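You operate a simulated robot arm through the tools that you are given. There is no shell and no other tool.

Carry out the task below with a simulated robot arm. There is one attempt and no reset: what you move stays moved.

Task
The long bed has gone off: scrape out the dead mortar and spread a fresh one.
Fine: scraper first, then the trowel with mortar from the board; both tools back. Set down upright: scraper, trowel. A coat counts when it lies all over at full strength: go over it till it gets no stronger. What is to be rubbed or washed off counts as gone when no trace of it is left.
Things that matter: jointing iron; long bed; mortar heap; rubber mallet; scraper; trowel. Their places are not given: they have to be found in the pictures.

Only the result counts: the job must be done as asked and must still hold three seconds after the hand-in. Knocking over, shifting, dropping, spilling or breaking anything else fails it.

Robot
A 7-joint arm with a two-finger parallel gripper, fixed in place. Base frame: the origin is on the floor under the middle of its stand, x ahead of it, y to its left, z up. Lengths are in m, angles in degrees, forces in N, time in s.
With the tool pointing down near the work surface it reaches from about 0.26 to 0.76 m from the base axis. Its first joint turns from -166.0 to 166.0 degrees. Payload 3.91 kg.
The tool frame sits at the grasp point between the pads (the TCP): z along the fingers, y along the line on which they close. The tips reach 0.03 m beyond it. The gripper opens to 0.11 m. The fingers are 0.02 m wide and 0.01 m thick; the gripper's body (0.048 by 0.112 m) begins 0.055 m behind the TCP.
Orientation is that of the tool frame in the base frame, as [roll, pitch, yaw] about the fixed x, y, z axes, in that order (R = Rz(yaw) Ry(pitch) Rx(roll)). With the fingers straight down and closing along the base's y, the tool's x points along the base's -x, its y along +y and its z along -z.

Tools
- The arm moves only by the tool jog_arm. Its argument "moves" is a list of rows, each an object of numbers (a shift or turn left out is 0, a gripper value left out holds the last): "dx", "dy", "dz": the shift along the tool's x, y, z in mm; "wx", "wy", "wz": the turn, a rotation vector about the tool's x, y, z in degrees. In form: [{"dx": .., "dy": .., "dz": .., "wx": .., "wy": .., "wz": ..}, ...]. A call has 1 to 20 rows; each row shifts and turns the commanded pose from where the row before left it, along the tool's axes as they then stand. "fingers" is the opening, from 0 (shut) to 1 (fully open), set as the call begins (left out, the last holds). Rows are played at 5 a second. More than 0.05 m and 8.6 degrees between two rows, or a gripper value outside its range, and nothing of the call is played. A pose out of reach is approached as far as the arm can. The call stops where the force on the tool passes 40 N (or 10 N more than at its start, if that is more) or the arm is blocked; 0.2 s more then pass. The fingers move at their own pace (about 0.153 m/s each) and stop on an object; they squeeze with about 32 N. The grip force told is the motor's: it shows also when the fingers shut on nothing. Time passes only in rows, and 0.2 s behind the last, so rows that do not move let the fingers close. The reply holds the time, the measured pose of the TCP, the force on the tool along the base axes, the opening and the grip force, in the units named above and with some noise, with the torque about the TCP (base axes, N m) and any sound that the robot's microphone picked up.
- Cameras (640 x 400 px; columns grow to the right, rows downward): "scene" is fixed at [0.0495, 0.499, 1.2855]; the picture's right is [-0.70, -0.72, 0.00], its down [-0.43, 0.42, -0.80] and it looks along [0.57, -0.55, -0.60] (base axes); focal length 351 px, centre (320, 200). "wrist" rides on the gripper at [0.077, 0.007, -0.114] in the tool frame; the picture's right is [-0.09, 1.00, 0.00], its down [-0.80, -0.07, -0.59] and it looks along [-0.59, -0.05, 0.80] (tool axes); focal length 270 px, centre (320, 200).
- grab_frame(camera): a new picture of that camera. It takes no simulated time.
- slide_trunk(by): slides the trunk up (or, below 0, down) by that many m; the arm rides with it, the base frame stays. It gives what a move gives, with no picture.
- measure_at(camera, pixels): for up to 12 pixels [column, row] of the newest picture of that camera ("zoom" is the newest enlarged one), the place [x, y, z] in the base frame of the surface seen there, good to about 0.002 m. It takes no simulated time.
- close_up(camera, box): a new picture of the part [left, top, right, bottom] of that camera's present view, enlarged. It takes no simulated time.
- finish_job(): hands the job in; it is judged then, once.

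Open the gripper and draw the arm clear of the work before you hand the job in, unless the task says otherwise.

The tools are called after "Call:" as name(argument=value, ...) on one line, values as JSON. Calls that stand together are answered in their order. jog_arm: Moves the arm, as the interface text tells. Its arguments: {"type":"object","properties":{"moves":{"type":"array","items":{"type":"object","properties":{"dx":{"type":"number"},"dy":{"type":"number"},"dz":{"type":"number"},"wx":{"type":"number"},"wy":{"type":"number"},"wz":{"type":"number"}}}},"fingers":{"type":"number"}},"required":["moves"]} The other tools are called the same way: slide_trunk (by) moves the trunk up or down; grab_frame (camera) takes a picture; measure_at (camera, pixels) gives the place of the surface under pixels of a picture; close_up (camera, box) takes an enlarged picture of a part of a camera's view; finish_job () hands the job in.

At the start:

```text
time: 0.0
tool_pos: [0.44, 0.208, 0.98]
orientation: [179.9, 0.0, 179.9]
ft_force: [0.6, 0.2, 0.1]
wrist_torque: [-0.01, -0.01, 0.01]
gripper_width: 0.1099
grasp_force: 0.1
trunk travel left (down, up): [-0.525, 0.085]
```

scene: 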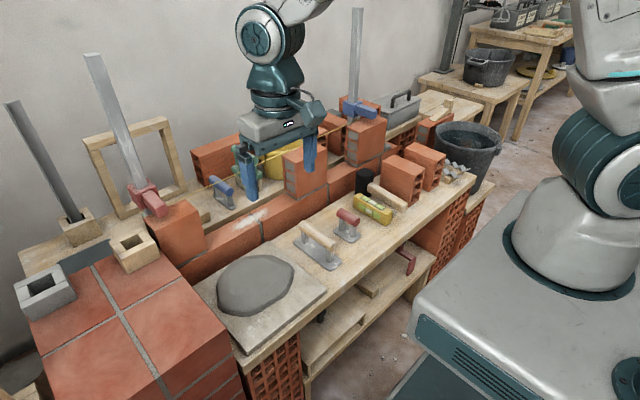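
wrist: 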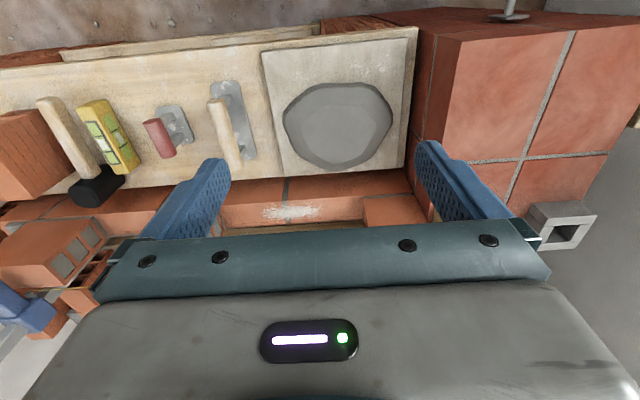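

I begin by looking closely at the work area: the scene shows a mortar heap near (255,285), tools near (320,245), (347,225), (222,190), and a brick course with a pale patch near (258,218).

Call:
close_up(camera="scene", box=[180, 130, 340, 230])

Call:
close_up(camera="scene", box=[280, 150, 480, 275])

Call:
close_up(camera="wrist", box=[0, 20, 420, 282])

```text
4.00 times, centred on (260, 180) of scene
```

zoom: 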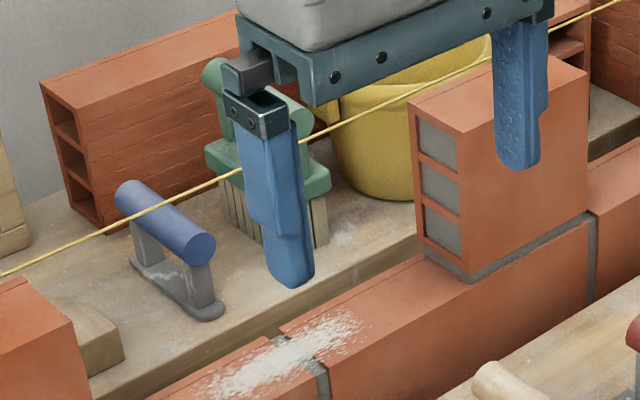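

```text
3.20 times, centred on (380, 212) of scene
```

zoom: 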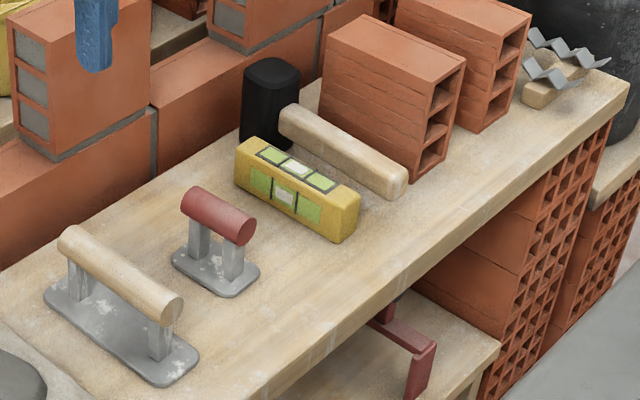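

```text
1.52 times, centred on (210, 151) of wrist
```

zoom: 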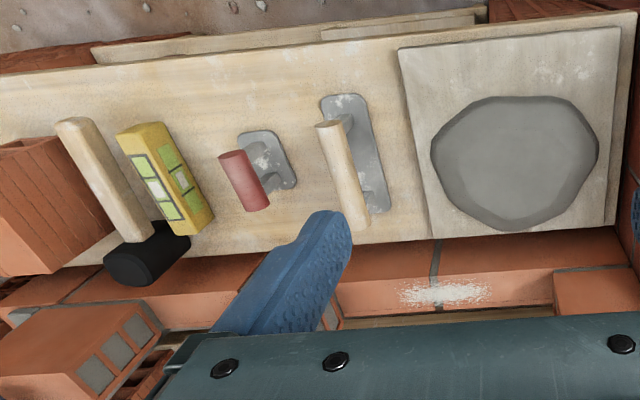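

The gripper hides part of the shelf and the wall. I measure the key places before moving: heap, the three handled tools, white patch, the string, and bricks.

Call:
grab_frame(camera="scene")

Call:
measure_at(camera="scene", pixels=[[255, 285], [318, 236], [318, 258], [347, 216], [350, 238], [221, 186], [225, 205], [245, 222], [265, 211], [238, 172], [370, 207], [388, 195]])

Call:
measure_at(camera="wrist", pixels=[[340, 120], [290, 212], [230, 215], [360, 215], [310, 225], [160, 140], [225, 130], [235, 95], [180, 125], [60, 130], [105, 140], [390, 210]])

```text
taken
```

scene: 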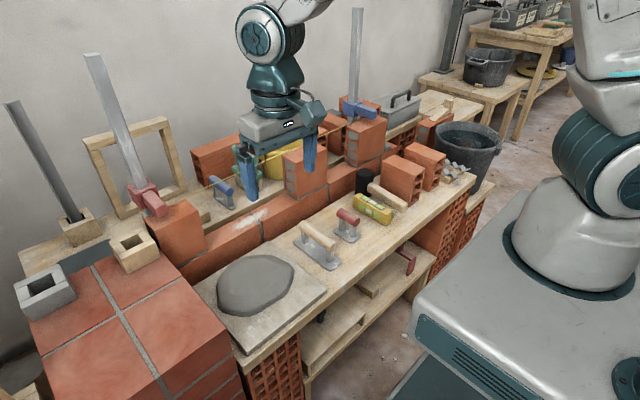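

```text
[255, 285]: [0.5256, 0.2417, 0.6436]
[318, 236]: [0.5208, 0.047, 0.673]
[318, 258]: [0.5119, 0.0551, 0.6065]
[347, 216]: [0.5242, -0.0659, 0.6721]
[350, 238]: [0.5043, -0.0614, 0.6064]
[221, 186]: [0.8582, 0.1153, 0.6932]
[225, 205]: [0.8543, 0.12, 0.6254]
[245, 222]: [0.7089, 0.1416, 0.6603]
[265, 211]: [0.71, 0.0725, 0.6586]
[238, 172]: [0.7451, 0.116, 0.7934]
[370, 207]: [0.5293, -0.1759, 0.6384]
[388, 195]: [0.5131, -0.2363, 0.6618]
```

```text
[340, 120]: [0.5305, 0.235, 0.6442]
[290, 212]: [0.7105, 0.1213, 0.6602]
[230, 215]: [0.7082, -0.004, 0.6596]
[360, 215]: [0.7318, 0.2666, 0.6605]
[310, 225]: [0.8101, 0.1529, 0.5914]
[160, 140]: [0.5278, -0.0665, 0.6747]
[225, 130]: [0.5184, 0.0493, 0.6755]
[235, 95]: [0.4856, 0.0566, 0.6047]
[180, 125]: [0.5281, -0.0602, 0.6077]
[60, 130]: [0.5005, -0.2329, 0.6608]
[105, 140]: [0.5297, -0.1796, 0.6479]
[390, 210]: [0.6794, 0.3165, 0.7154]
```

The patch sits at about [0.71, 0.11, 0.66], table at z≈0.605. I move the arm to the robot's right at the same height to open the view.

Call:
jog_arm(moves=[{"dy": -45}, {"dy": -45}, {"dy": -45}, {"dy": -45}, {"dy": -45}, {"dy": -45}, {"dy": -45}, {"dy": -45}, {"dx": 40}, {"dx": 40}])

Call:
grab_frame(camera="scene")

Call:
grab_frame(camera="wrist")

Call:
close_up(camera="scene", box=[160, 120, 352, 240])

```text
time: 2.2
tool_pos: [0.3596, -0.1514, 0.9802]
orientation: [180.0, 0.0, -179.9]
ft_force: [-0.6, 0.0, -0.4]
wrist_torque: [-0.02, 0.01, 0.0]
gripper_width: 0.11
grasp_force: 0.1
trunk travel left (down, up): [-0.525, 0.085]
```

```text
taken
```

scene: 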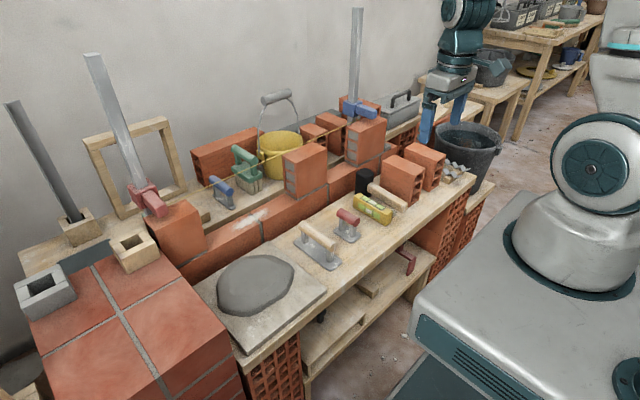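

```text
taken
```

wrist: 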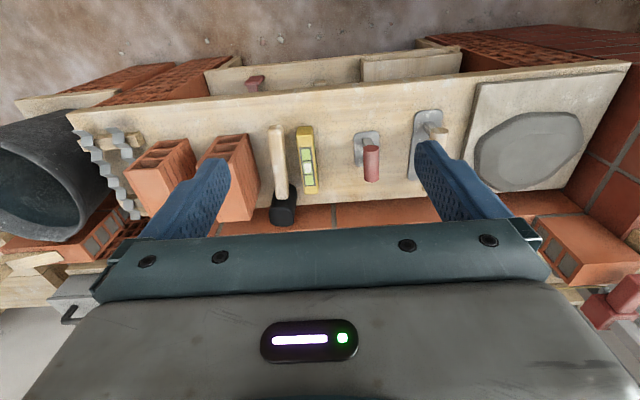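

```text
3.33 times, centred on (256, 180) of scene
```

zoom: 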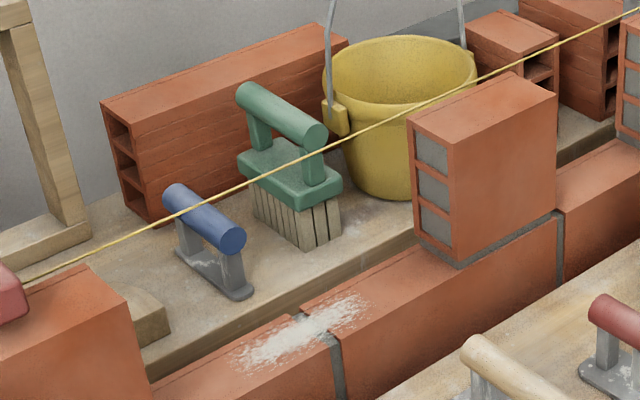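

The view is clear now: a blue narrow-soled tool, a green brush and a string line are at the back; wood- and red-handled tools on the bench. I zoom in on the tools and measure the string and the wall.

Call:
measure_at(camera="zoom", pixels=[[130, 233], [220, 194], [360, 135], [560, 45], [240, 360], [365, 300], [300, 345], [305, 305], [330, 330], [130, 300], [440, 255], [150, 340]])

Call:
close_up(camera="scene", box=[292, 200, 372, 275])

Call:
close_up(camera="scene", box=[270, 80, 430, 180])

Call:
close_up(camera="scene", box=[200, 190, 296, 250])

```text
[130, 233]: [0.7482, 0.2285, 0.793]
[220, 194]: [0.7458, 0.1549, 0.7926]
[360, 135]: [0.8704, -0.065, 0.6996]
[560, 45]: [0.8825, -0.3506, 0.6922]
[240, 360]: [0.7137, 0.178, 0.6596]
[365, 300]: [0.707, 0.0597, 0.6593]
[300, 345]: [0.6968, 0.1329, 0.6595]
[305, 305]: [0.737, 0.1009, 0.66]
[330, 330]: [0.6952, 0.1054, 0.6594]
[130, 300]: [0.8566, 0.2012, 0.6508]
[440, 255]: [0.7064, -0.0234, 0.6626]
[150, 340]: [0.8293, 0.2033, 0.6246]
```

```text
5.33 times, centred on (332, 238) of scene
```

zoom: 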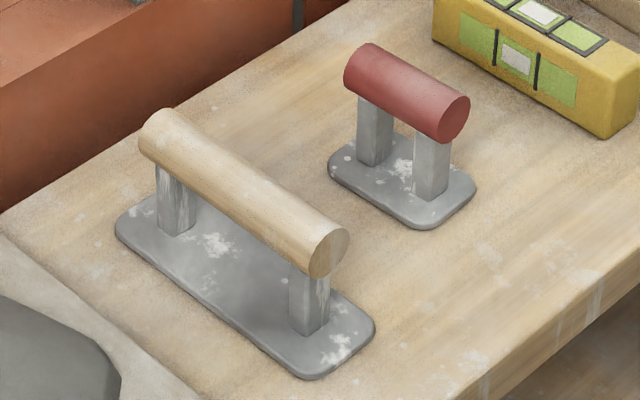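

```text
4.00 times, centred on (350, 130) of scene
```

zoom: 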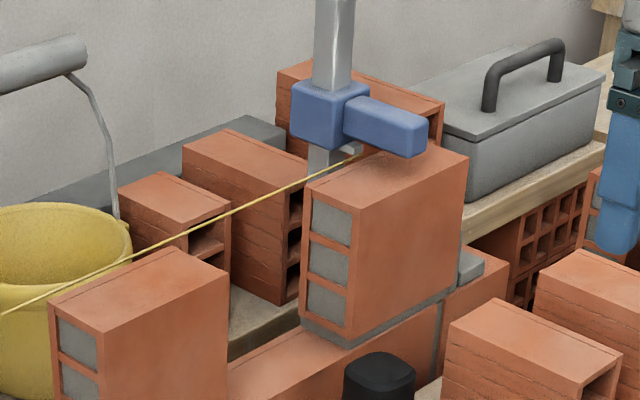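

```text
6.67 times, centred on (248, 220) of scene
```

zoom: 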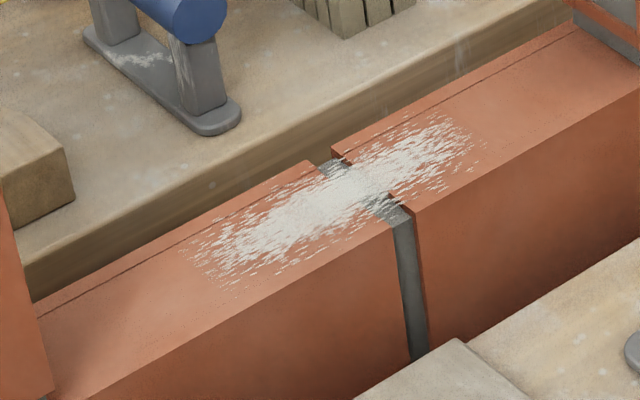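

The string runs along x≈0.746 at z≈0.793 over the wall; the dead mortar covers about y 0.06–0.18, x 0.69–0.735. I move over it, at a safe height, for a nearer look with the wrist camera.

Call:
jog_arm(moves=[{"dx": -40, "dy": 10}, {"dx": -40, "dy": 30}, {"dx": -40, "dy": 30}, {"dx": -40, "dy": 30}, {"dy": 45}, {"dy": 45}, {"dy": 45}, {"dy": 25}, {"dz": 40}, {"dz": 30}])

Call:
grab_frame(camera="wrist")

Call:
close_up(camera="wrist", box=[200, 100, 440, 250])

```text
time: 4.4
tool_pos: [0.5201, 0.1076, 0.9099]
orientation: [-180.0, 0.0, 179.9]
ft_force: [0.6, -0.2, 0.1]
wrist_torque: [0.02, -0.02, 0.0]
gripper_width: 0.1098
grasp_force: 0.1
trunk travel left (down, up): [-0.525, 0.085]
```

```text
taken
```

wrist: 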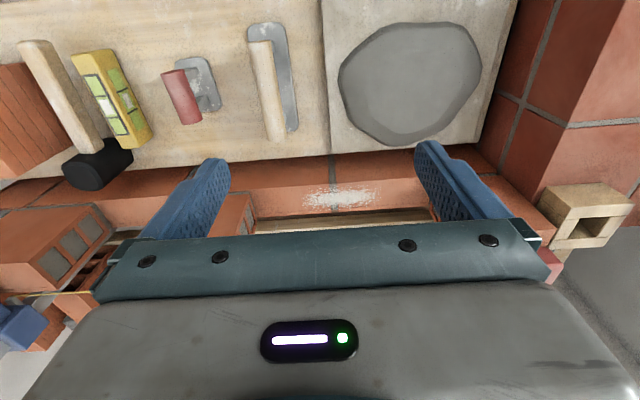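

```text
2.67 times, centred on (320, 175) of wrist
```

zoom: 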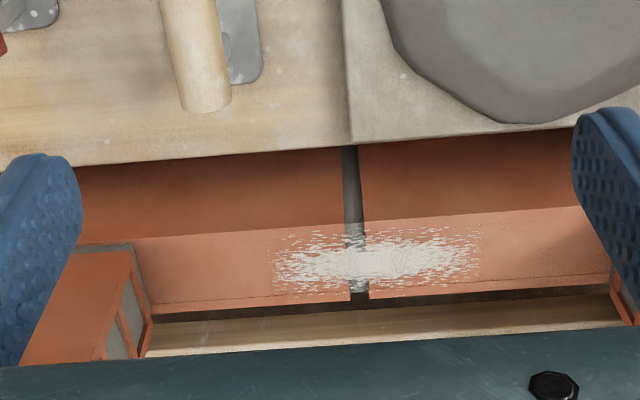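

The patch is clear in the zoom (columns 272–480, rows 228–295). I measure its edges, the wall edges, the middle brick and end brick faces.

Call:
measure_at(camera="zoom", pixels=[[273, 262], [480, 250], [375, 232], [375, 285], [300, 232], [300, 295], [450, 210], [450, 285], [145, 262], [600, 240], [60, 270], [230, 320]])

Call:
measure_at(camera="wrist", pixels=[[50, 293], [290, 30], [245, 38], [297, 128], [262, 45], [278, 135], [190, 60], [220, 105], [170, 75], [190, 118], [215, 65], [270, 28]])

Call:
close_up(camera="wrist", box=[140, 0, 332, 160])

```text
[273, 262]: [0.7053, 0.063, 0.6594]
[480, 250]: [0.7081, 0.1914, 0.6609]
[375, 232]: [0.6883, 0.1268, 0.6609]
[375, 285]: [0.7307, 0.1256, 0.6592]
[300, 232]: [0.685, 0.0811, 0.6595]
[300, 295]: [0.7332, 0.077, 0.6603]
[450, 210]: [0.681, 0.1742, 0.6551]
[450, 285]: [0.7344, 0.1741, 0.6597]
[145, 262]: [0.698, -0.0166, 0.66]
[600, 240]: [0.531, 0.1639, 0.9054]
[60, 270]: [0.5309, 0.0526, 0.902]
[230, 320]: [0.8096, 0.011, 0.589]
```

```text
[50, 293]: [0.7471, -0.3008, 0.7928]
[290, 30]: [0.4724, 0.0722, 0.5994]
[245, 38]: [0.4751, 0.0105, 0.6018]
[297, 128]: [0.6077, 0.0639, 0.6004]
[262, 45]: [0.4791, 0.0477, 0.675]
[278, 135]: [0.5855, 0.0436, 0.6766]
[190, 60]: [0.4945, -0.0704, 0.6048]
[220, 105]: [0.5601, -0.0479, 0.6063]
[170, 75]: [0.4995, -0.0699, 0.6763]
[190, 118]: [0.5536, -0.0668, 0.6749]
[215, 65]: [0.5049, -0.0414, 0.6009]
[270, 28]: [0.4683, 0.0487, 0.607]
```

```text
2.50 times, centred on (236, 80) of wrist
```

zoom: 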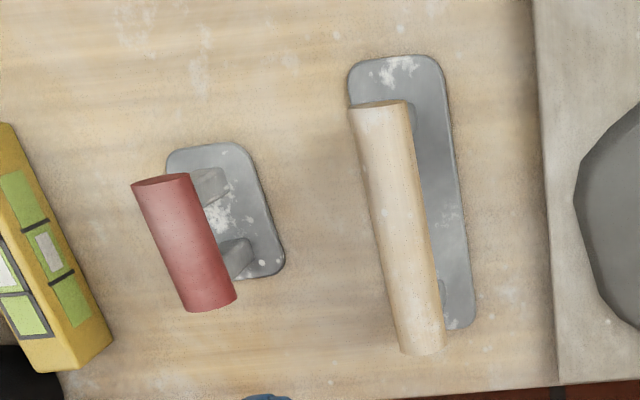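

The bed patch spans about x 0.685–0.735, y 0.063–0.191 at z 0.66. Now I retreat and lower to get a nearer view of the two bench tools and check their exact lie.

Call:
jog_arm(moves=[{"dx": 40, "dy": -30}, {"dx": 40, "dy": -30}, {"dx": 40, "dy": -30}, {"dx": 30, "dy": -20}, {"dz": 40}, {"dz": 20}])

Call:
grab_frame(camera="wrist")

Call:
close_up(camera="wrist", box=[180, 80, 436, 240])

Call:
grab_frame(camera="scene")

Call:
measure_at(camera="scene", pixels=[[600, 180], [560, 240], [570, 300], [147, 200], [120, 140], [357, 60], [365, 110]])

```text
time: 5.8
tool_pos: [0.3719, -0.0019, 0.8495]
orientation: [180.0, 0.1, -179.9]
ft_force: [-0.9, -0.2, -0.3]
wrist_torque: [-0.01, 0.0, 0.0]
gripper_width: 0.1099
grasp_force: 0.0
trunk travel left (down, up): [-0.525, 0.085]
```

```text
taken
```

wrist: 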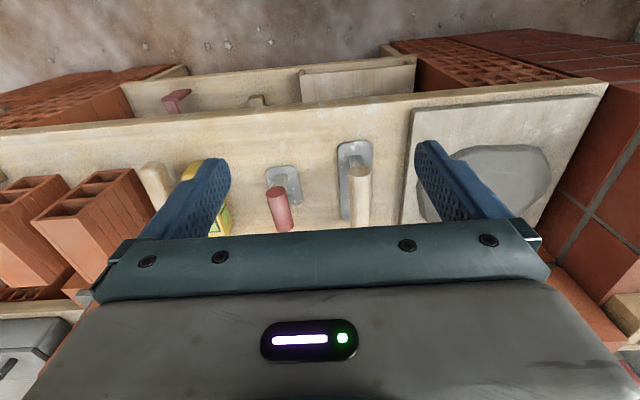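

```text
2.50 times, centred on (308, 160) of wrist
```

zoom: 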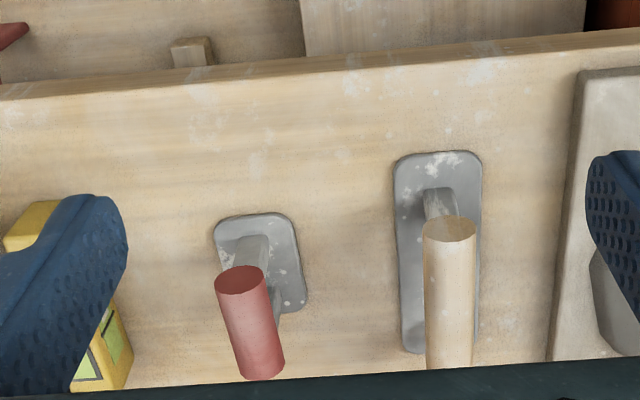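

```text
taken
```

scene: 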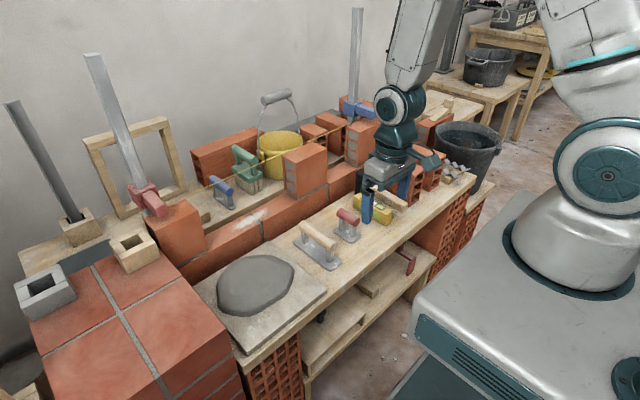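

```text
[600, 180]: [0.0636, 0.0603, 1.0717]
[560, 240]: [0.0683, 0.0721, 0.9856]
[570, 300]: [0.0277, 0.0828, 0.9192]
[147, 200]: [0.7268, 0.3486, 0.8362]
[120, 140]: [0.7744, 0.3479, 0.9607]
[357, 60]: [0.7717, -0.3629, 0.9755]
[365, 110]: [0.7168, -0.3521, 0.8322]
```

The arm base sits at z≈0.92, so reach downwards is fine. I measure cross-sections of both handles in the zoom (red at columns 215–285, wood at 425–475) to get centre lines and directions.

Call:
measure_at(camera="zoom", pixels=[[228, 305], [246, 305], [266, 305], [238, 350], [256, 350], [276, 350], [429, 265], [450, 265], [472, 265], [430, 345], [450, 345], [470, 345]])

Call:
measure_at(camera="wrist", pixels=[[267, 170], [298, 166], [302, 203], [338, 145], [371, 145], [341, 217], [277, 190], [360, 170], [276, 229], [278, 205]])

```text
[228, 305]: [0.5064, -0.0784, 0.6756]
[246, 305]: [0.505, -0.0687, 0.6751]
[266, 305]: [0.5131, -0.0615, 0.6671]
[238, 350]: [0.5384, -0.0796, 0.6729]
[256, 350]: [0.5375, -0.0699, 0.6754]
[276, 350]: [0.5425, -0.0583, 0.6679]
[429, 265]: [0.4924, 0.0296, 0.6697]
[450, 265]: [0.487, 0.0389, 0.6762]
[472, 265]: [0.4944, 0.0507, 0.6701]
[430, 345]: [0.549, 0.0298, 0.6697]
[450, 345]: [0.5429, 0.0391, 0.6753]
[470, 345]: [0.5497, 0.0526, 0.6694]
```

```text
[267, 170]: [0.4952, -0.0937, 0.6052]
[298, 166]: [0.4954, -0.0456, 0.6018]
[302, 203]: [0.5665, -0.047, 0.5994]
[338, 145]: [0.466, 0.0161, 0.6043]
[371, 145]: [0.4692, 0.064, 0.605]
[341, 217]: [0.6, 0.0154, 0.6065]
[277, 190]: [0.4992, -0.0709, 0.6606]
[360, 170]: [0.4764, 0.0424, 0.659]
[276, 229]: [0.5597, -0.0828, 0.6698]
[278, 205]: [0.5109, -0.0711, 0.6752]
```

Red-handled scraper: centre ≈ [0.53, −0.069], handle axis z≈0.662, along x; wood-handled trowel: centre ≈ [0.533, 0.040]. I move over the scraper with fingers half open and stop above it to check.

Call:
jog_arm(moves=[{"dx": -40, "dy": -17}, {"dx": -40, "dy": -17}, {"dx": -40, "dy": -17}, {"dx": -38, "dy": -16}, {"dz": 40}, {"dz": 40}, {}], fingers=0.6)

Call:
grab_frame(camera="wrist")

Call:
close_up(camera="scene", box=[280, 150, 440, 275])

```text
time: 7.4
tool_pos: [0.5288, -0.0709, 0.7691]
orientation: [180.0, 0.1, 179.9]
ft_force: [-0.3, 0.4, 0.1]
wrist_torque: [0.02, 0.0, 0.0]
gripper_width: 0.0659
grasp_force: 0.1
trunk travel left (down, up): [-0.525, 0.085]
```

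```text
taken
```

wrist: 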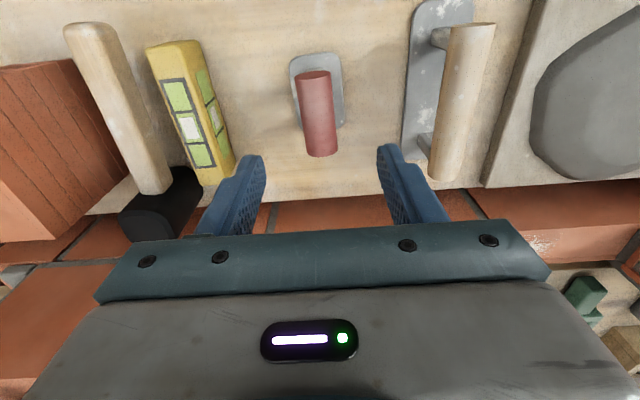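

```text
3.20 times, centred on (360, 212) of scene
```

zoom: 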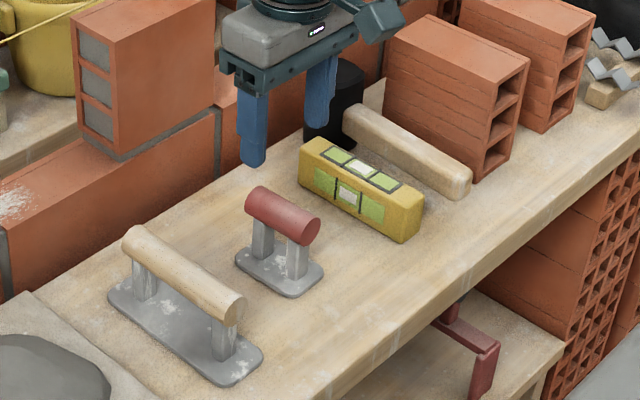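

From here the red handle spans columns 296–336, rows 72–155, and the sole shows around it. I measure ends and sole edges once more for exact original position.

Call:
close_up(camera="wrist", box=[260, 40, 388, 168])

Call:
measure_at(camera="wrist", pixels=[[292, 62], [337, 60], [340, 122], [303, 80], [315, 75], [325, 78], [304, 148], [320, 150], [333, 148], [320, 155], [290, 90], [344, 90]])

```text
3.12 times, centred on (324, 104) of wrist
```

zoom: 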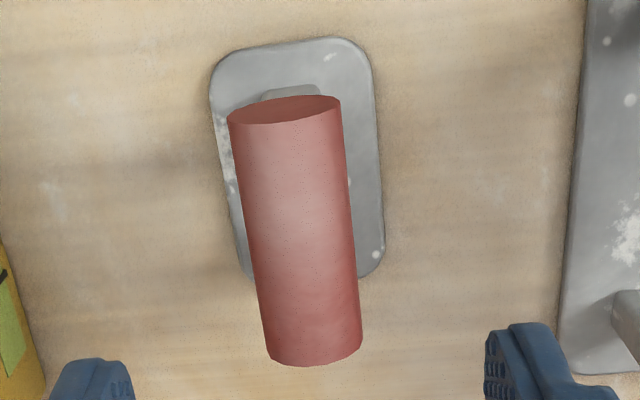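

```text
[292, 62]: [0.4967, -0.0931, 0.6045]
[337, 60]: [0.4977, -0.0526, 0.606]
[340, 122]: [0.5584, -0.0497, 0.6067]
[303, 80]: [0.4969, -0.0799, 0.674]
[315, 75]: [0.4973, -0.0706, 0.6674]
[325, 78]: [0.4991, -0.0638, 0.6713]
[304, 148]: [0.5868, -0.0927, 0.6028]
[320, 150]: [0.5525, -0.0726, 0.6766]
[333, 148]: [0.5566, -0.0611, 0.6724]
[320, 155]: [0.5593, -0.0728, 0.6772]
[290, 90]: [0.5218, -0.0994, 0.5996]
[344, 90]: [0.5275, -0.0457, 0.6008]
```

The handle centre (0.529, −0.0715) lies right under the TCP. I descend 105 mm to the handle axis, then close.

Call:
jog_arm(moves=[{"dz": 40}, {"dz": 40}, {"dz": 25}, {}], fingers=0.6)

Call:
jog_arm(moves=[{}, {}, {}, {}], fingers=0)

Call:
grab_frame(camera="wrist")

Call:
close_up(camera="scene", box=[280, 150, 440, 275])

```text
time: 8.4
tool_pos: [0.5287, -0.0702, 0.6641]
orientation: [-179.9, 0.0, -180.0]
ft_force: [-0.7, -0.2, -0.4]
wrist_torque: [0.01, -0.01, -0.01]
gripper_width: 0.066
grasp_force: 0.0
trunk travel left (down, up): [-0.525, 0.085]
```

```text
time: 9.4
tool_pos: [0.5279, -0.0692, 0.6652]
orientation: [180.0, 0.0, -180.0]
ft_force: [0.1, -0.1, 0.0]
wrist_torque: [-0.01, -0.02, -0.01]
gripper_width: 0.0277
grasp_force: 31.7
trunk travel left (down, up): [-0.525, 0.085]
```

```text
taken
```

wrist: 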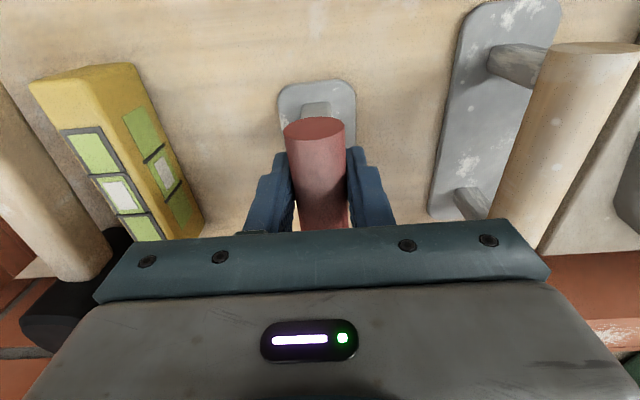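

```text
3.20 times, centred on (360, 212) of scene
```

zoom: 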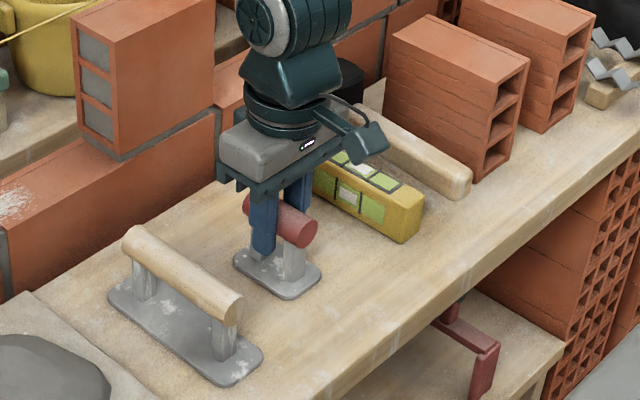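

Grip reads 31.7 N at 27.7 mm width: the scraper is held, with TCP 0.0645 above the sole. I lift it straight up and look.

Call:
jog_arm(moves=[{"dz": -10}, {"dz": -30}, {"dz": -40}, {"dz": -40}, {"dz": -20}])

Call:
grab_frame(camera="wrist")

Call:
close_up(camera="scene", box=[280, 130, 440, 255])

```text
time: 10.6
tool_pos: [0.5279, -0.0678, 0.8064]
orientation: [180.0, 0.0, -180.0]
ft_force: [0.6, 0.2, -2.0]
wrist_torque: [-0.06, 0.0, 0.01]
gripper_width: 0.0276
grasp_force: 32.0
trunk travel left (down, up): [-0.525, 0.085]
```

```text
taken
```

wrist: 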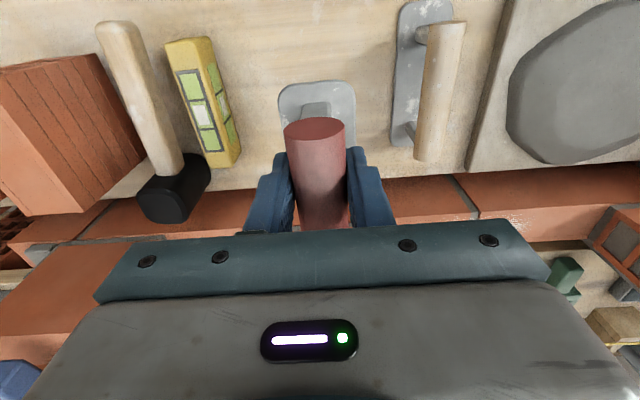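

```text
3.20 times, centred on (360, 192) of scene
```

zoom: 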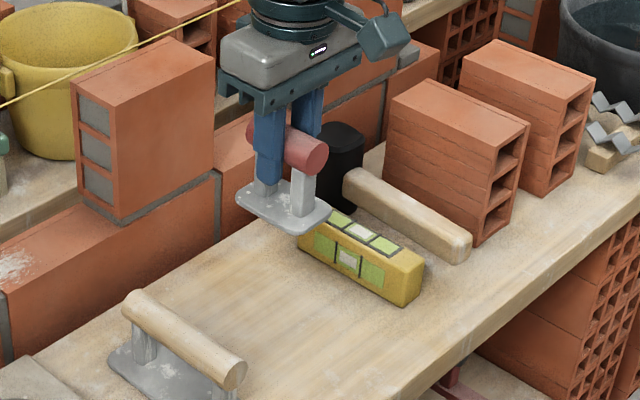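

The scraper hangs level in the grip. I carry it to y≈0.06 in front of the wall, lower to z≈0.765 so that the hand body stays above the string and the tool below it, then move in over the bed.

Call:
jog_arm(moves=[{"dy": 43}, {"dy": 43}, {"dy": 42}, {"dx": -35}, {"dz": 20}, {"dz": 21}, {"dx": -35}, {"dx": -35}, {"dx": -35}, {"dx": -36}, {}])

Call:
close_up(camera="scene", box=[180, 100, 372, 240])

Call:
grab_frame(camera="wrist")

```text
time: 13.0
tool_pos: [0.705, 0.0577, 0.764]
orientation: [180.0, 0.0, 180.0]
ft_force: [0.1, -0.1, -1.8]
wrist_torque: [-0.02, -0.02, 0.01]
gripper_width: 0.0277
grasp_force: 32.2
trunk travel left (down, up): [-0.525, 0.085]
```

```text
2.86 times, centred on (276, 170) of scene
```

zoom: 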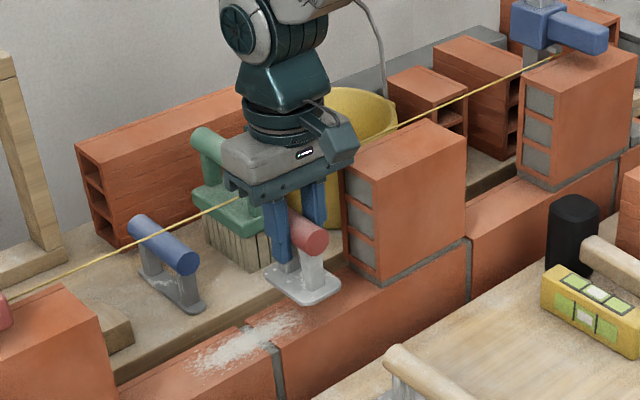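

```text
taken
```

wrist: 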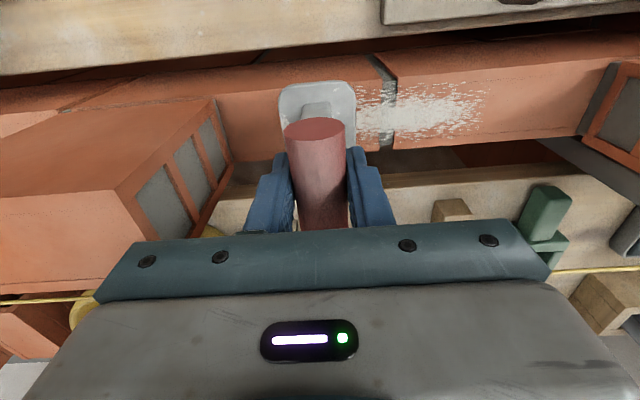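

The scraper hovers at the right end of the bed, clear of string and middle brick. I lower it by 35 mm and then in small steps, watching the force for contact near z≈0.7245.

Call:
jog_arm(moves=[{"dz": 15}, {"dz": 15}, {"dz": 5}, {"dz": 2}, {}])

```text
time: 14.2
tool_pos: [0.7038, 0.0582, 0.7285]
orientation: [180.0, 0.0, 179.9]
ft_force: [0.0, -0.6, -2.0]
wrist_torque: [0.02, 0.03, 0.03]
gripper_width: 0.0277
grasp_force: 32.0
trunk travel left (down, up): [-0.525, 0.085]
```

No contact yet at 0.7285; I go down in 1.5 mm steps.

Call:
jog_arm(moves=[{"dz": 1.5}, {"dz": 1.5}, {"dz": 1}, {}])

```text
time: 15.2
tool_pos: [0.7027, 0.0586, 0.7254]
orientation: [180.0, 0.1, 179.9]
ft_force: [-2.1, -0.3, 7.8]
wrist_torque: [0.06, 0.18, 0.0]
gripper_width: 0.0274
grasp_force: 32.4
trunk travel left (down, up): [-0.525, 0.085]
```

Contact with about 10 N. I sweep along the bed in +y to about y=0.195 and look at the effect.

Call:
jog_arm(moves=[{"dy": 10}, {"dy": 10}, {"dy": 10}, {"dy": 10}, {"dy": 10}, {"dy": 10}, {"dy": 10}, {"dy": 10}, {"dy": 10}, {"dy": 10}, {"dy": 10}, {"dy": 10}, {"dy": 10}, {"dy": 7}])

Call:
close_up(camera="scene", box=[160, 120, 352, 240])

Call:
grab_frame(camera="wrist")

```text
time: 18.2
tool_pos: [0.7039, 0.1938, 0.7262]
orientation: [-180.0, 0.1, -180.0]
ft_force: [0.6, -5.7, 13.6]
wrist_torque: [-0.1, 0.06, -0.04]
gripper_width: 0.0278
grasp_force: 32.0
trunk travel left (down, up): [-0.525, 0.085]
```

```text
3.33 times, centred on (256, 180) of scene
```

zoom: 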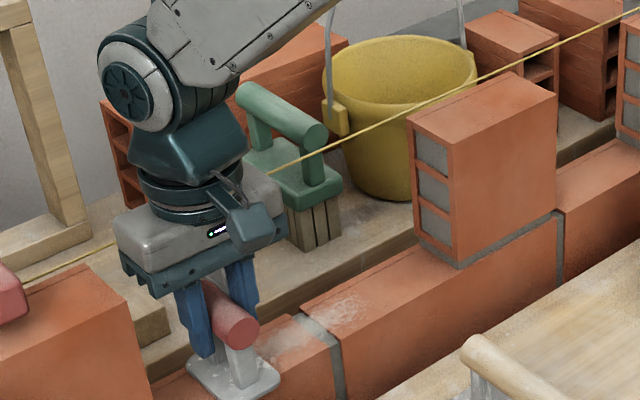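

```text
taken
```

wrist: 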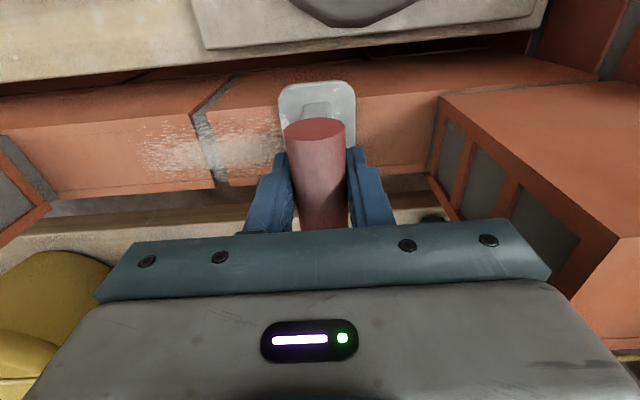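

The pass fades the dead mortar visibly (pale remains at zoom (345,310) and (285,340)). I keep sweeping back and forth at the same pressure.

Call:
jog_arm(moves=[{"dy": -14}, {"dy": -14}, {"dy": -14}, {"dy": -14}, {"dy": -14}, {"dy": -14}, {"dy": -14}, {"dy": -14}, {"dy": -14}, {"dy": -14}, {"dy": 14}, {"dy": 14}, {"dy": 14}, {"dy": 14}, {"dy": 14}, {"dy": 14}, {"dy": 14}, {"dy": 14}, {"dy": 14}, {"dy": 14}])

Call:
close_up(camera="wrist", box=[80, 60, 400, 260])

Call:
close_up(camera="scene", box=[200, 190, 296, 250])

```text
time: 22.4
tool_pos: [0.7036, 0.1957, 0.7249]
orientation: [180.0, 0.1, 179.9]
ft_force: [0.3, -2.9, 10.0]
wrist_torque: [-0.09, 0.1, 0.06]
gripper_width: 0.0275
grasp_force: 32.4
trunk travel left (down, up): [-0.525, 0.085]
```

```text
2.00 times, centred on (240, 160) of wrist
```

zoom: 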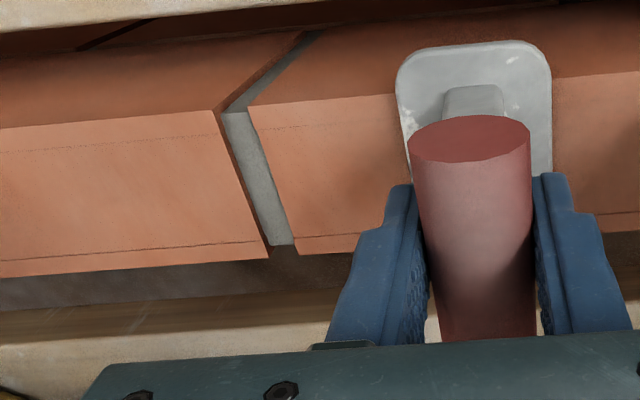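

```text
6.67 times, centred on (248, 220) of scene
```

zoom: 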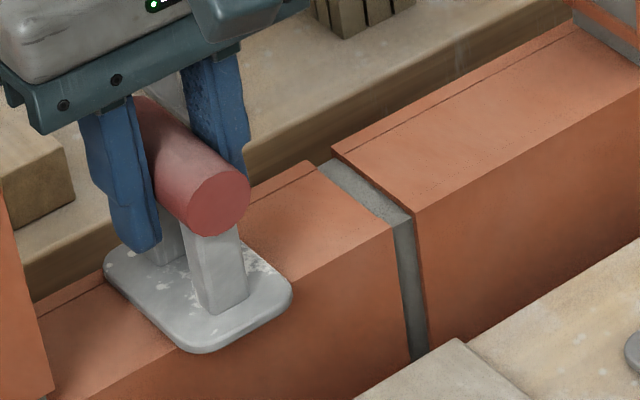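

The visible bed is clean brick now. I make two more full passes for safety, then lift and inspect under the tool as well.

Call:
jog_arm(moves=[{"dy": 7}, {"dy": -15}, {"dy": -15}, {"dy": -15}, {"dy": -15}, {"dy": -15}, {"dy": -15}, {"dy": -15}, {"dy": -15}, {"dy": -15}, {"dy": -10}, {"dy": 15}, {"dy": 15}, {"dy": 15}, {"dy": 15}, {"dy": 15}, {"dy": 15}, {"dy": 15}, {"dy": 15}, {"dy": 15}])

Call:
jog_arm(moves=[{"dy": 10}, {"dy": -15}, {"dy": -15}, {"dy": -15}, {"dy": -15}, {"dy": -15}, {"dy": -15}, {"dy": -15}, {"dy": -15}, {"dy": -15}, {"dy": -10}, {"dz": -5}, {"dz": -15}, {"dz": -19}, {"dx": 30}, {"dx": 30}, {"dx": 30}, {"dx": 30}])

Call:
close_up(camera="scene", box=[180, 150, 340, 250])

Call:
grab_frame(camera="wrist")

```text
time: 26.6
tool_pos: [0.7044, 0.1924, 0.7239]
orientation: [-179.9, 0.0, -179.9]
ft_force: [1.0, 0.3, 3.8]
wrist_torque: [0.1, -0.22, 0.0]
gripper_width: 0.0275
grasp_force: 32.3
trunk travel left (down, up): [-0.525, 0.085]
```

```text
time: 30.4
tool_pos: [0.5848, 0.0591, 0.7623]
orientation: [-179.9, -0.1, 179.9]
ft_force: [0.2, 1.1, -0.8]
wrist_torque: [-0.04, 0.03, -0.01]
gripper_width: 0.0279
grasp_force: 32.0
trunk travel left (down, up): [-0.525, 0.085]
```

```text
4.00 times, centred on (260, 200) of scene
```

zoom: 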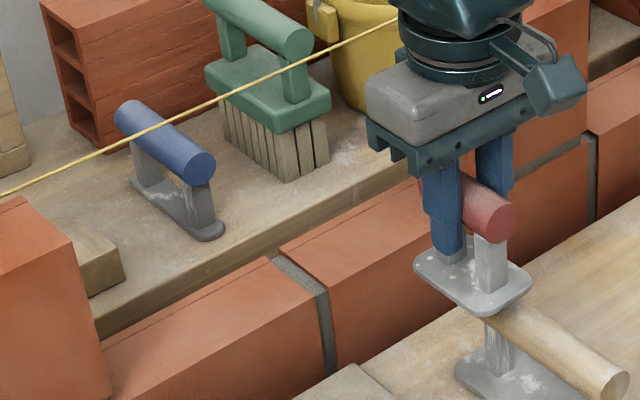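

```text
taken
```

wrist: 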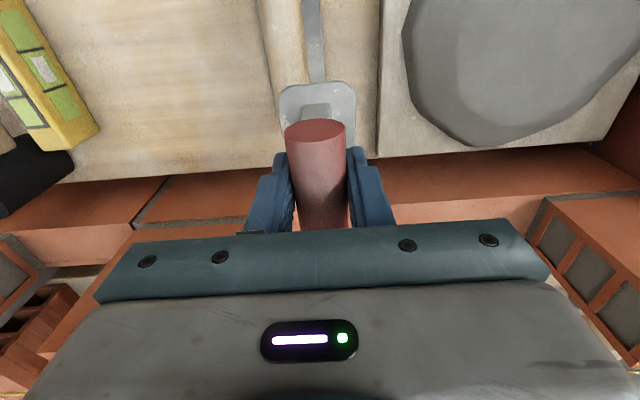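

The bed looks clean. I zoom tightly to check for any faint trace before giving the scraper back.

Call:
close_up(camera="scene", box=[208, 195, 288, 245])

```text
8.00 times, centred on (248, 220) of scene
```

zoom: 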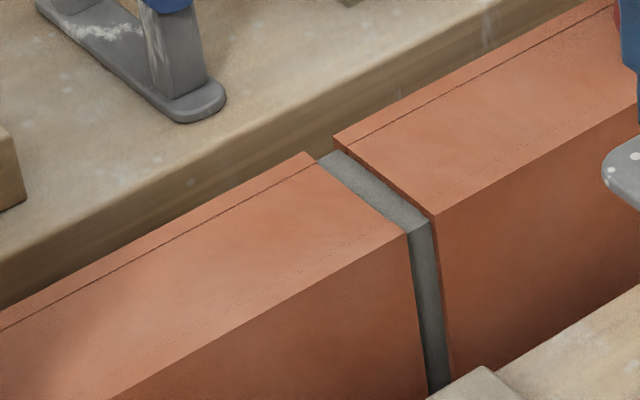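

No trace remains. I return the scraper: lift to ~0.80, go back to x≈0.528, y≈−0.069, then lower towards the bench.

Call:
jog_arm(moves=[{"dz": -40}, {"dy": -43}, {"dy": -43}, {"dy": -42}, {"dx": 28}, {"dx": 28}, {"dz": 40}, {"dz": 40}, {"dz": 40}, {}])

Call:
grab_frame(camera="wrist")

```text
time: 32.6
tool_pos: [0.5263, -0.0711, 0.6837]
orientation: [180.0, 0.1, 180.0]
ft_force: [0.6, 0.5, -1.5]
wrist_torque: [0.0, -0.03, -0.02]
gripper_width: 0.0275
grasp_force: 32.1
trunk travel left (down, up): [-0.525, 0.085]
```

```text
taken
```

wrist: 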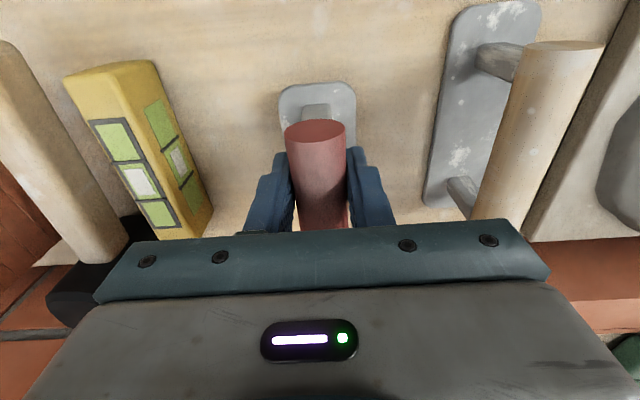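

Sole is about 19 mm above the bench. I lower 17 mm, then in 1 mm steps for touch.

Call:
jog_arm(moves=[{"dx": -2, "dy": 1, "dz": 9}, {"dz": 8}, {"dz": 1}, {"dz": 1}, {}])

```text
time: 33.8
tool_pos: [0.5287, -0.0709, 0.6634]
orientation: [180.0, 0.0, 179.9]
ft_force: [-0.4, 0.2, 4.2]
wrist_torque: [0.02, -0.08, -0.01]
gripper_width: 0.0276
grasp_force: 32.0
trunk travel left (down, up): [-0.525, 0.085]
```

The scraper's sole touches the bench (+4 N). I open the fingers partly and rise clear.

Call:
jog_arm(moves=[{}, {}, {}], fingers=0.6)

Call:
jog_arm(moves=[{"dz": -30}, {"dz": -40}, {"dz": -40}])

Call:
grab_frame(camera="wrist")

Call:
close_up(camera="scene", box=[280, 150, 440, 275])

```text
time: 34.6
tool_pos: [0.529, -0.069, 0.6634]
orientation: [180.0, -0.1, 179.9]
ft_force: [0.4, -0.5, 0.3]
wrist_torque: [-0.05, 0.02, -0.02]
gripper_width: 0.066
grasp_force: 0.1
trunk travel left (down, up): [-0.525, 0.085]
```

```text
time: 35.4
tool_pos: [0.5306, -0.0677, 0.773]
orientation: [-180.0, -0.1, 179.9]
ft_force: [-0.6, 0.4, 0.4]
wrist_torque: [0.0, 0.04, -0.01]
gripper_width: 0.0661
grasp_force: 0.0
trunk travel left (down, up): [-0.525, 0.085]
```

```text
taken
```

wrist: 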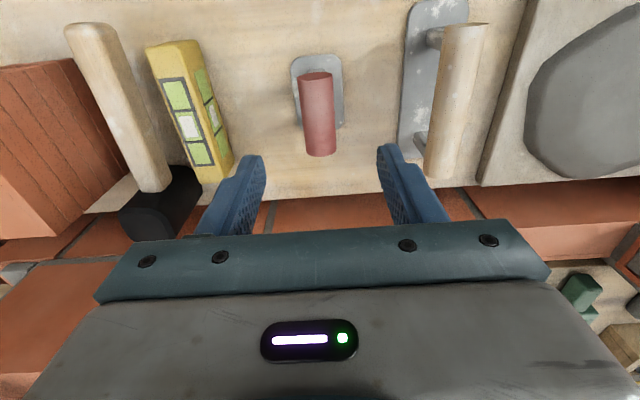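

```text
3.20 times, centred on (360, 212) of scene
```

zoom: 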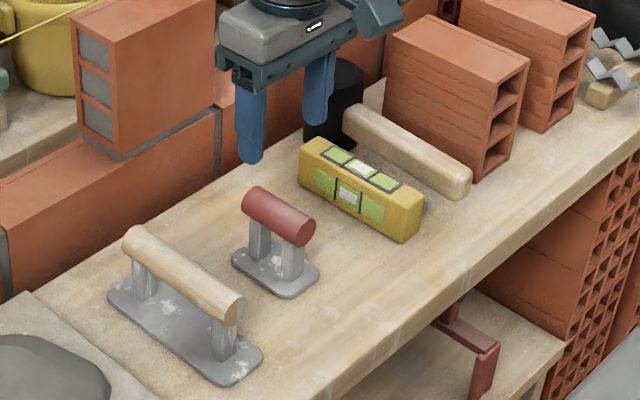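

The scraper stands upright at its old place (within ~3 mm). Next I move over the wood-handled trowel at y≈0.04 and verify alignment.

Call:
jog_arm(moves=[{"dy": 37}, {"dy": 36}, {"dy": 36}, {}])

Call:
grab_frame(camera="wrist")

Call:
close_up(camera="wrist", box=[260, 0, 388, 160])

```text
time: 36.4
tool_pos: [0.5306, 0.0404, 0.7723]
orientation: [-180.0, 0.0, 179.9]
ft_force: [-0.1, -0.6, 0.1]
wrist_torque: [0.02, 0.02, 0.04]
gripper_width: 0.0663
grasp_force: 0.1
trunk travel left (down, up): [-0.525, 0.085]
```

```text
taken
```

wrist: 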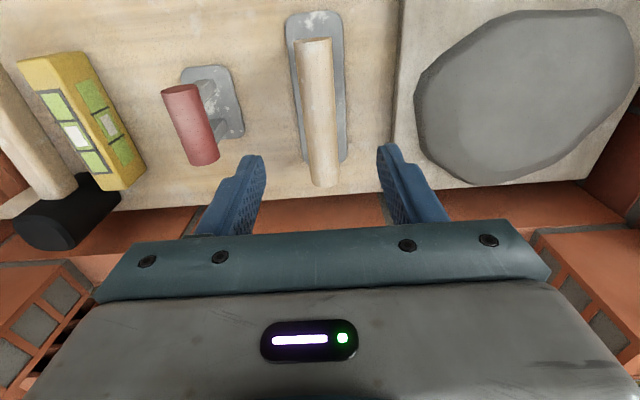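

```text
2.50 times, centred on (324, 80) of wrist
```

zoom: 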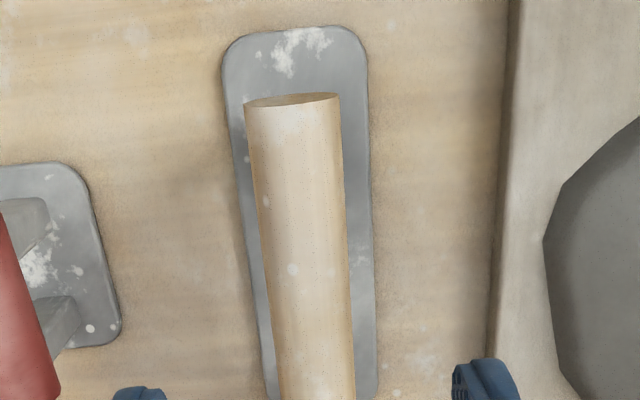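

I measure handle ends, sole edges, and the mortar board/heap outline from this picture (handle columns 296–340, rows 40–186).

Call:
measure_at(camera="wrist", pixels=[[299, 45], [315, 45], [328, 45], [312, 180], [325, 182], [336, 180], [290, 20], [338, 20], [346, 155], [316, 13], [310, 110], [324, 110]])

Call:
measure_at(camera="wrist", pixels=[[430, 60], [420, 130], [475, 182], [540, 15], [620, 80], [520, 100], [400, 60], [395, 150], [480, 40], [560, 150], [450, 165], [500, 140]])

```text
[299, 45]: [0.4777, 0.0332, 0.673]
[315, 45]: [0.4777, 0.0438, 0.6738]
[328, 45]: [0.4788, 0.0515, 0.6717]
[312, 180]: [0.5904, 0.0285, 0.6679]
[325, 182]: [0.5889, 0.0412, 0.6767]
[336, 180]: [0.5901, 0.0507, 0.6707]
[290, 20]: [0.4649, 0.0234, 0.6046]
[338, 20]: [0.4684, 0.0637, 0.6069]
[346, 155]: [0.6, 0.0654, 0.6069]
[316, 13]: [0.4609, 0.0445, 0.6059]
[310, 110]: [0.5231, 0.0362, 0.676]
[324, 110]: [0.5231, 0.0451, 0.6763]
```

```text
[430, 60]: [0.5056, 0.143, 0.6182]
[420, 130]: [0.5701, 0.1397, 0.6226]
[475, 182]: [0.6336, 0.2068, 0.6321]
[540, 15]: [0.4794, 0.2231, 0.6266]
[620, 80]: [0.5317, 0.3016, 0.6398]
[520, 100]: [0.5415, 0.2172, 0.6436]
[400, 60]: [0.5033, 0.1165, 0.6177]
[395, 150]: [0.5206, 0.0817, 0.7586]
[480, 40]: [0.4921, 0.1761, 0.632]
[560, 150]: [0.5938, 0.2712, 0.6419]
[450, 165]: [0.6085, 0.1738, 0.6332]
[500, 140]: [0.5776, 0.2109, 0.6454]
```

Trowel centre ≈ (0.534, 0.041), handle axis z≈0.663. I correct by a few mm, descend, and close.

Call:
jog_arm(moves=[{"dx": -3, "dy": 0.5, "dz": 35}, {"dz": 40}, {"dz": 33}, {}])

Call:
jog_arm(moves=[{}, {}, {}, {}], fingers=0)

Call:
grab_frame(camera="wrist")

Call:
close_up(camera="scene", box=[260, 170, 400, 290])

```text
time: 37.4
tool_pos: [0.5331, 0.0391, 0.6653]
orientation: [180.0, 0.0, 179.9]
ft_force: [-0.9, -0.8, 0.2]
wrist_torque: [-0.03, -0.01, -0.02]
gripper_width: 0.0661
grasp_force: 0.0
trunk travel left (down, up): [-0.525, 0.085]
```

```text
time: 38.4
tool_pos: [0.5326, 0.0409, 0.6656]
orientation: [-180.0, 0.0, 179.9]
ft_force: [-0.2, 0.6, 0.6]
wrist_torque: [-0.04, -0.08, 0.04]
gripper_width: 0.0279
grasp_force: 31.5
trunk travel left (down, up): [-0.525, 0.085]
```

```text
taken
```

wrist: 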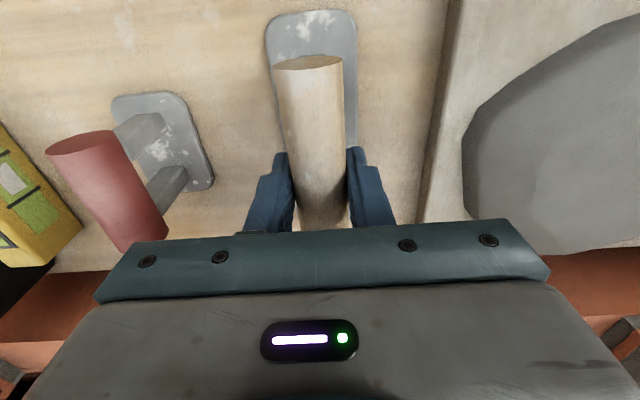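

```text
3.33 times, centred on (330, 230) of scene
```

zoom: 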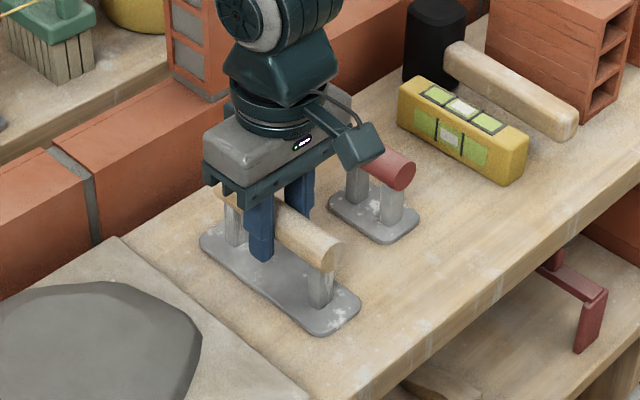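

The trowel is held (27.9 mm, 31.5 N) from pose (0.533, 0.0405, 0.665). I lift and carry it over the middle of the mortar heap at about (0.55, 0.222).

Call:
jog_arm(moves=[{"dz": -10}, {"dz": -35}, {"dz": -40}, {"dz": -30}, {"dx": -5, "dy": 45}, {"dx": -5, "dy": 45}, {"dx": -5, "dy": 45}, {"dx": -2, "dy": 47}, {"dz": 30}, {"dz": 20}, {}])

Call:
grab_frame(camera="wrist")

Call:
close_up(camera="scene", box=[180, 170, 372, 330])

```text
time: 40.8
tool_pos: [0.5494, 0.2244, 0.7293]
orientation: [-179.9, -0.1, 179.8]
ft_force: [0.1, 0.2, -2.4]
wrist_torque: [-0.01, 0.03, -0.02]
gripper_width: 0.0276
grasp_force: 31.6
trunk travel left (down, up): [-0.525, 0.085]
```

```text
taken
```

wrist: 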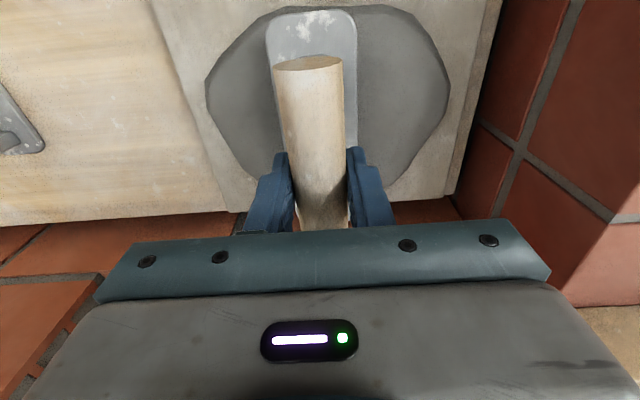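

```text
2.50 times, centred on (276, 250) of scene
```

zoom: 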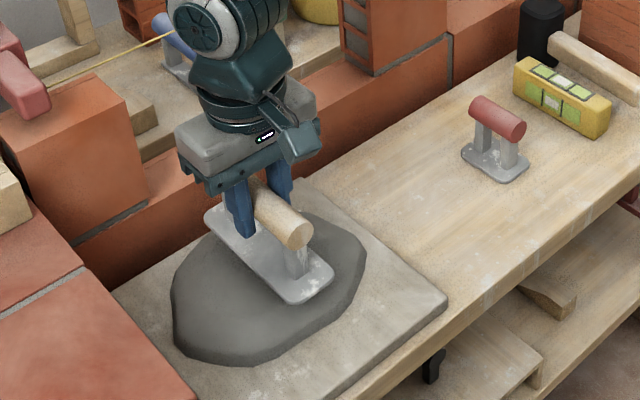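

The trowel sits centred over the heap, ~20 mm above it. I lower 16 mm, then in small steps to a gentle press.

Call:
jog_arm(moves=[{"dz": 8}, {"dz": 8}, {"dz": 2}, {"dz": 1.5}, {}])

```text
time: 42.0
tool_pos: [0.55, 0.2232, 0.7122]
orientation: [-180.0, 0.1, 180.0]
ft_force: [0.7, -0.1, -1.8]
wrist_torque: [0.01, 0.03, -0.02]
gripper_width: 0.0275
grasp_force: 32.4
trunk travel left (down, up): [-0.525, 0.085]
```

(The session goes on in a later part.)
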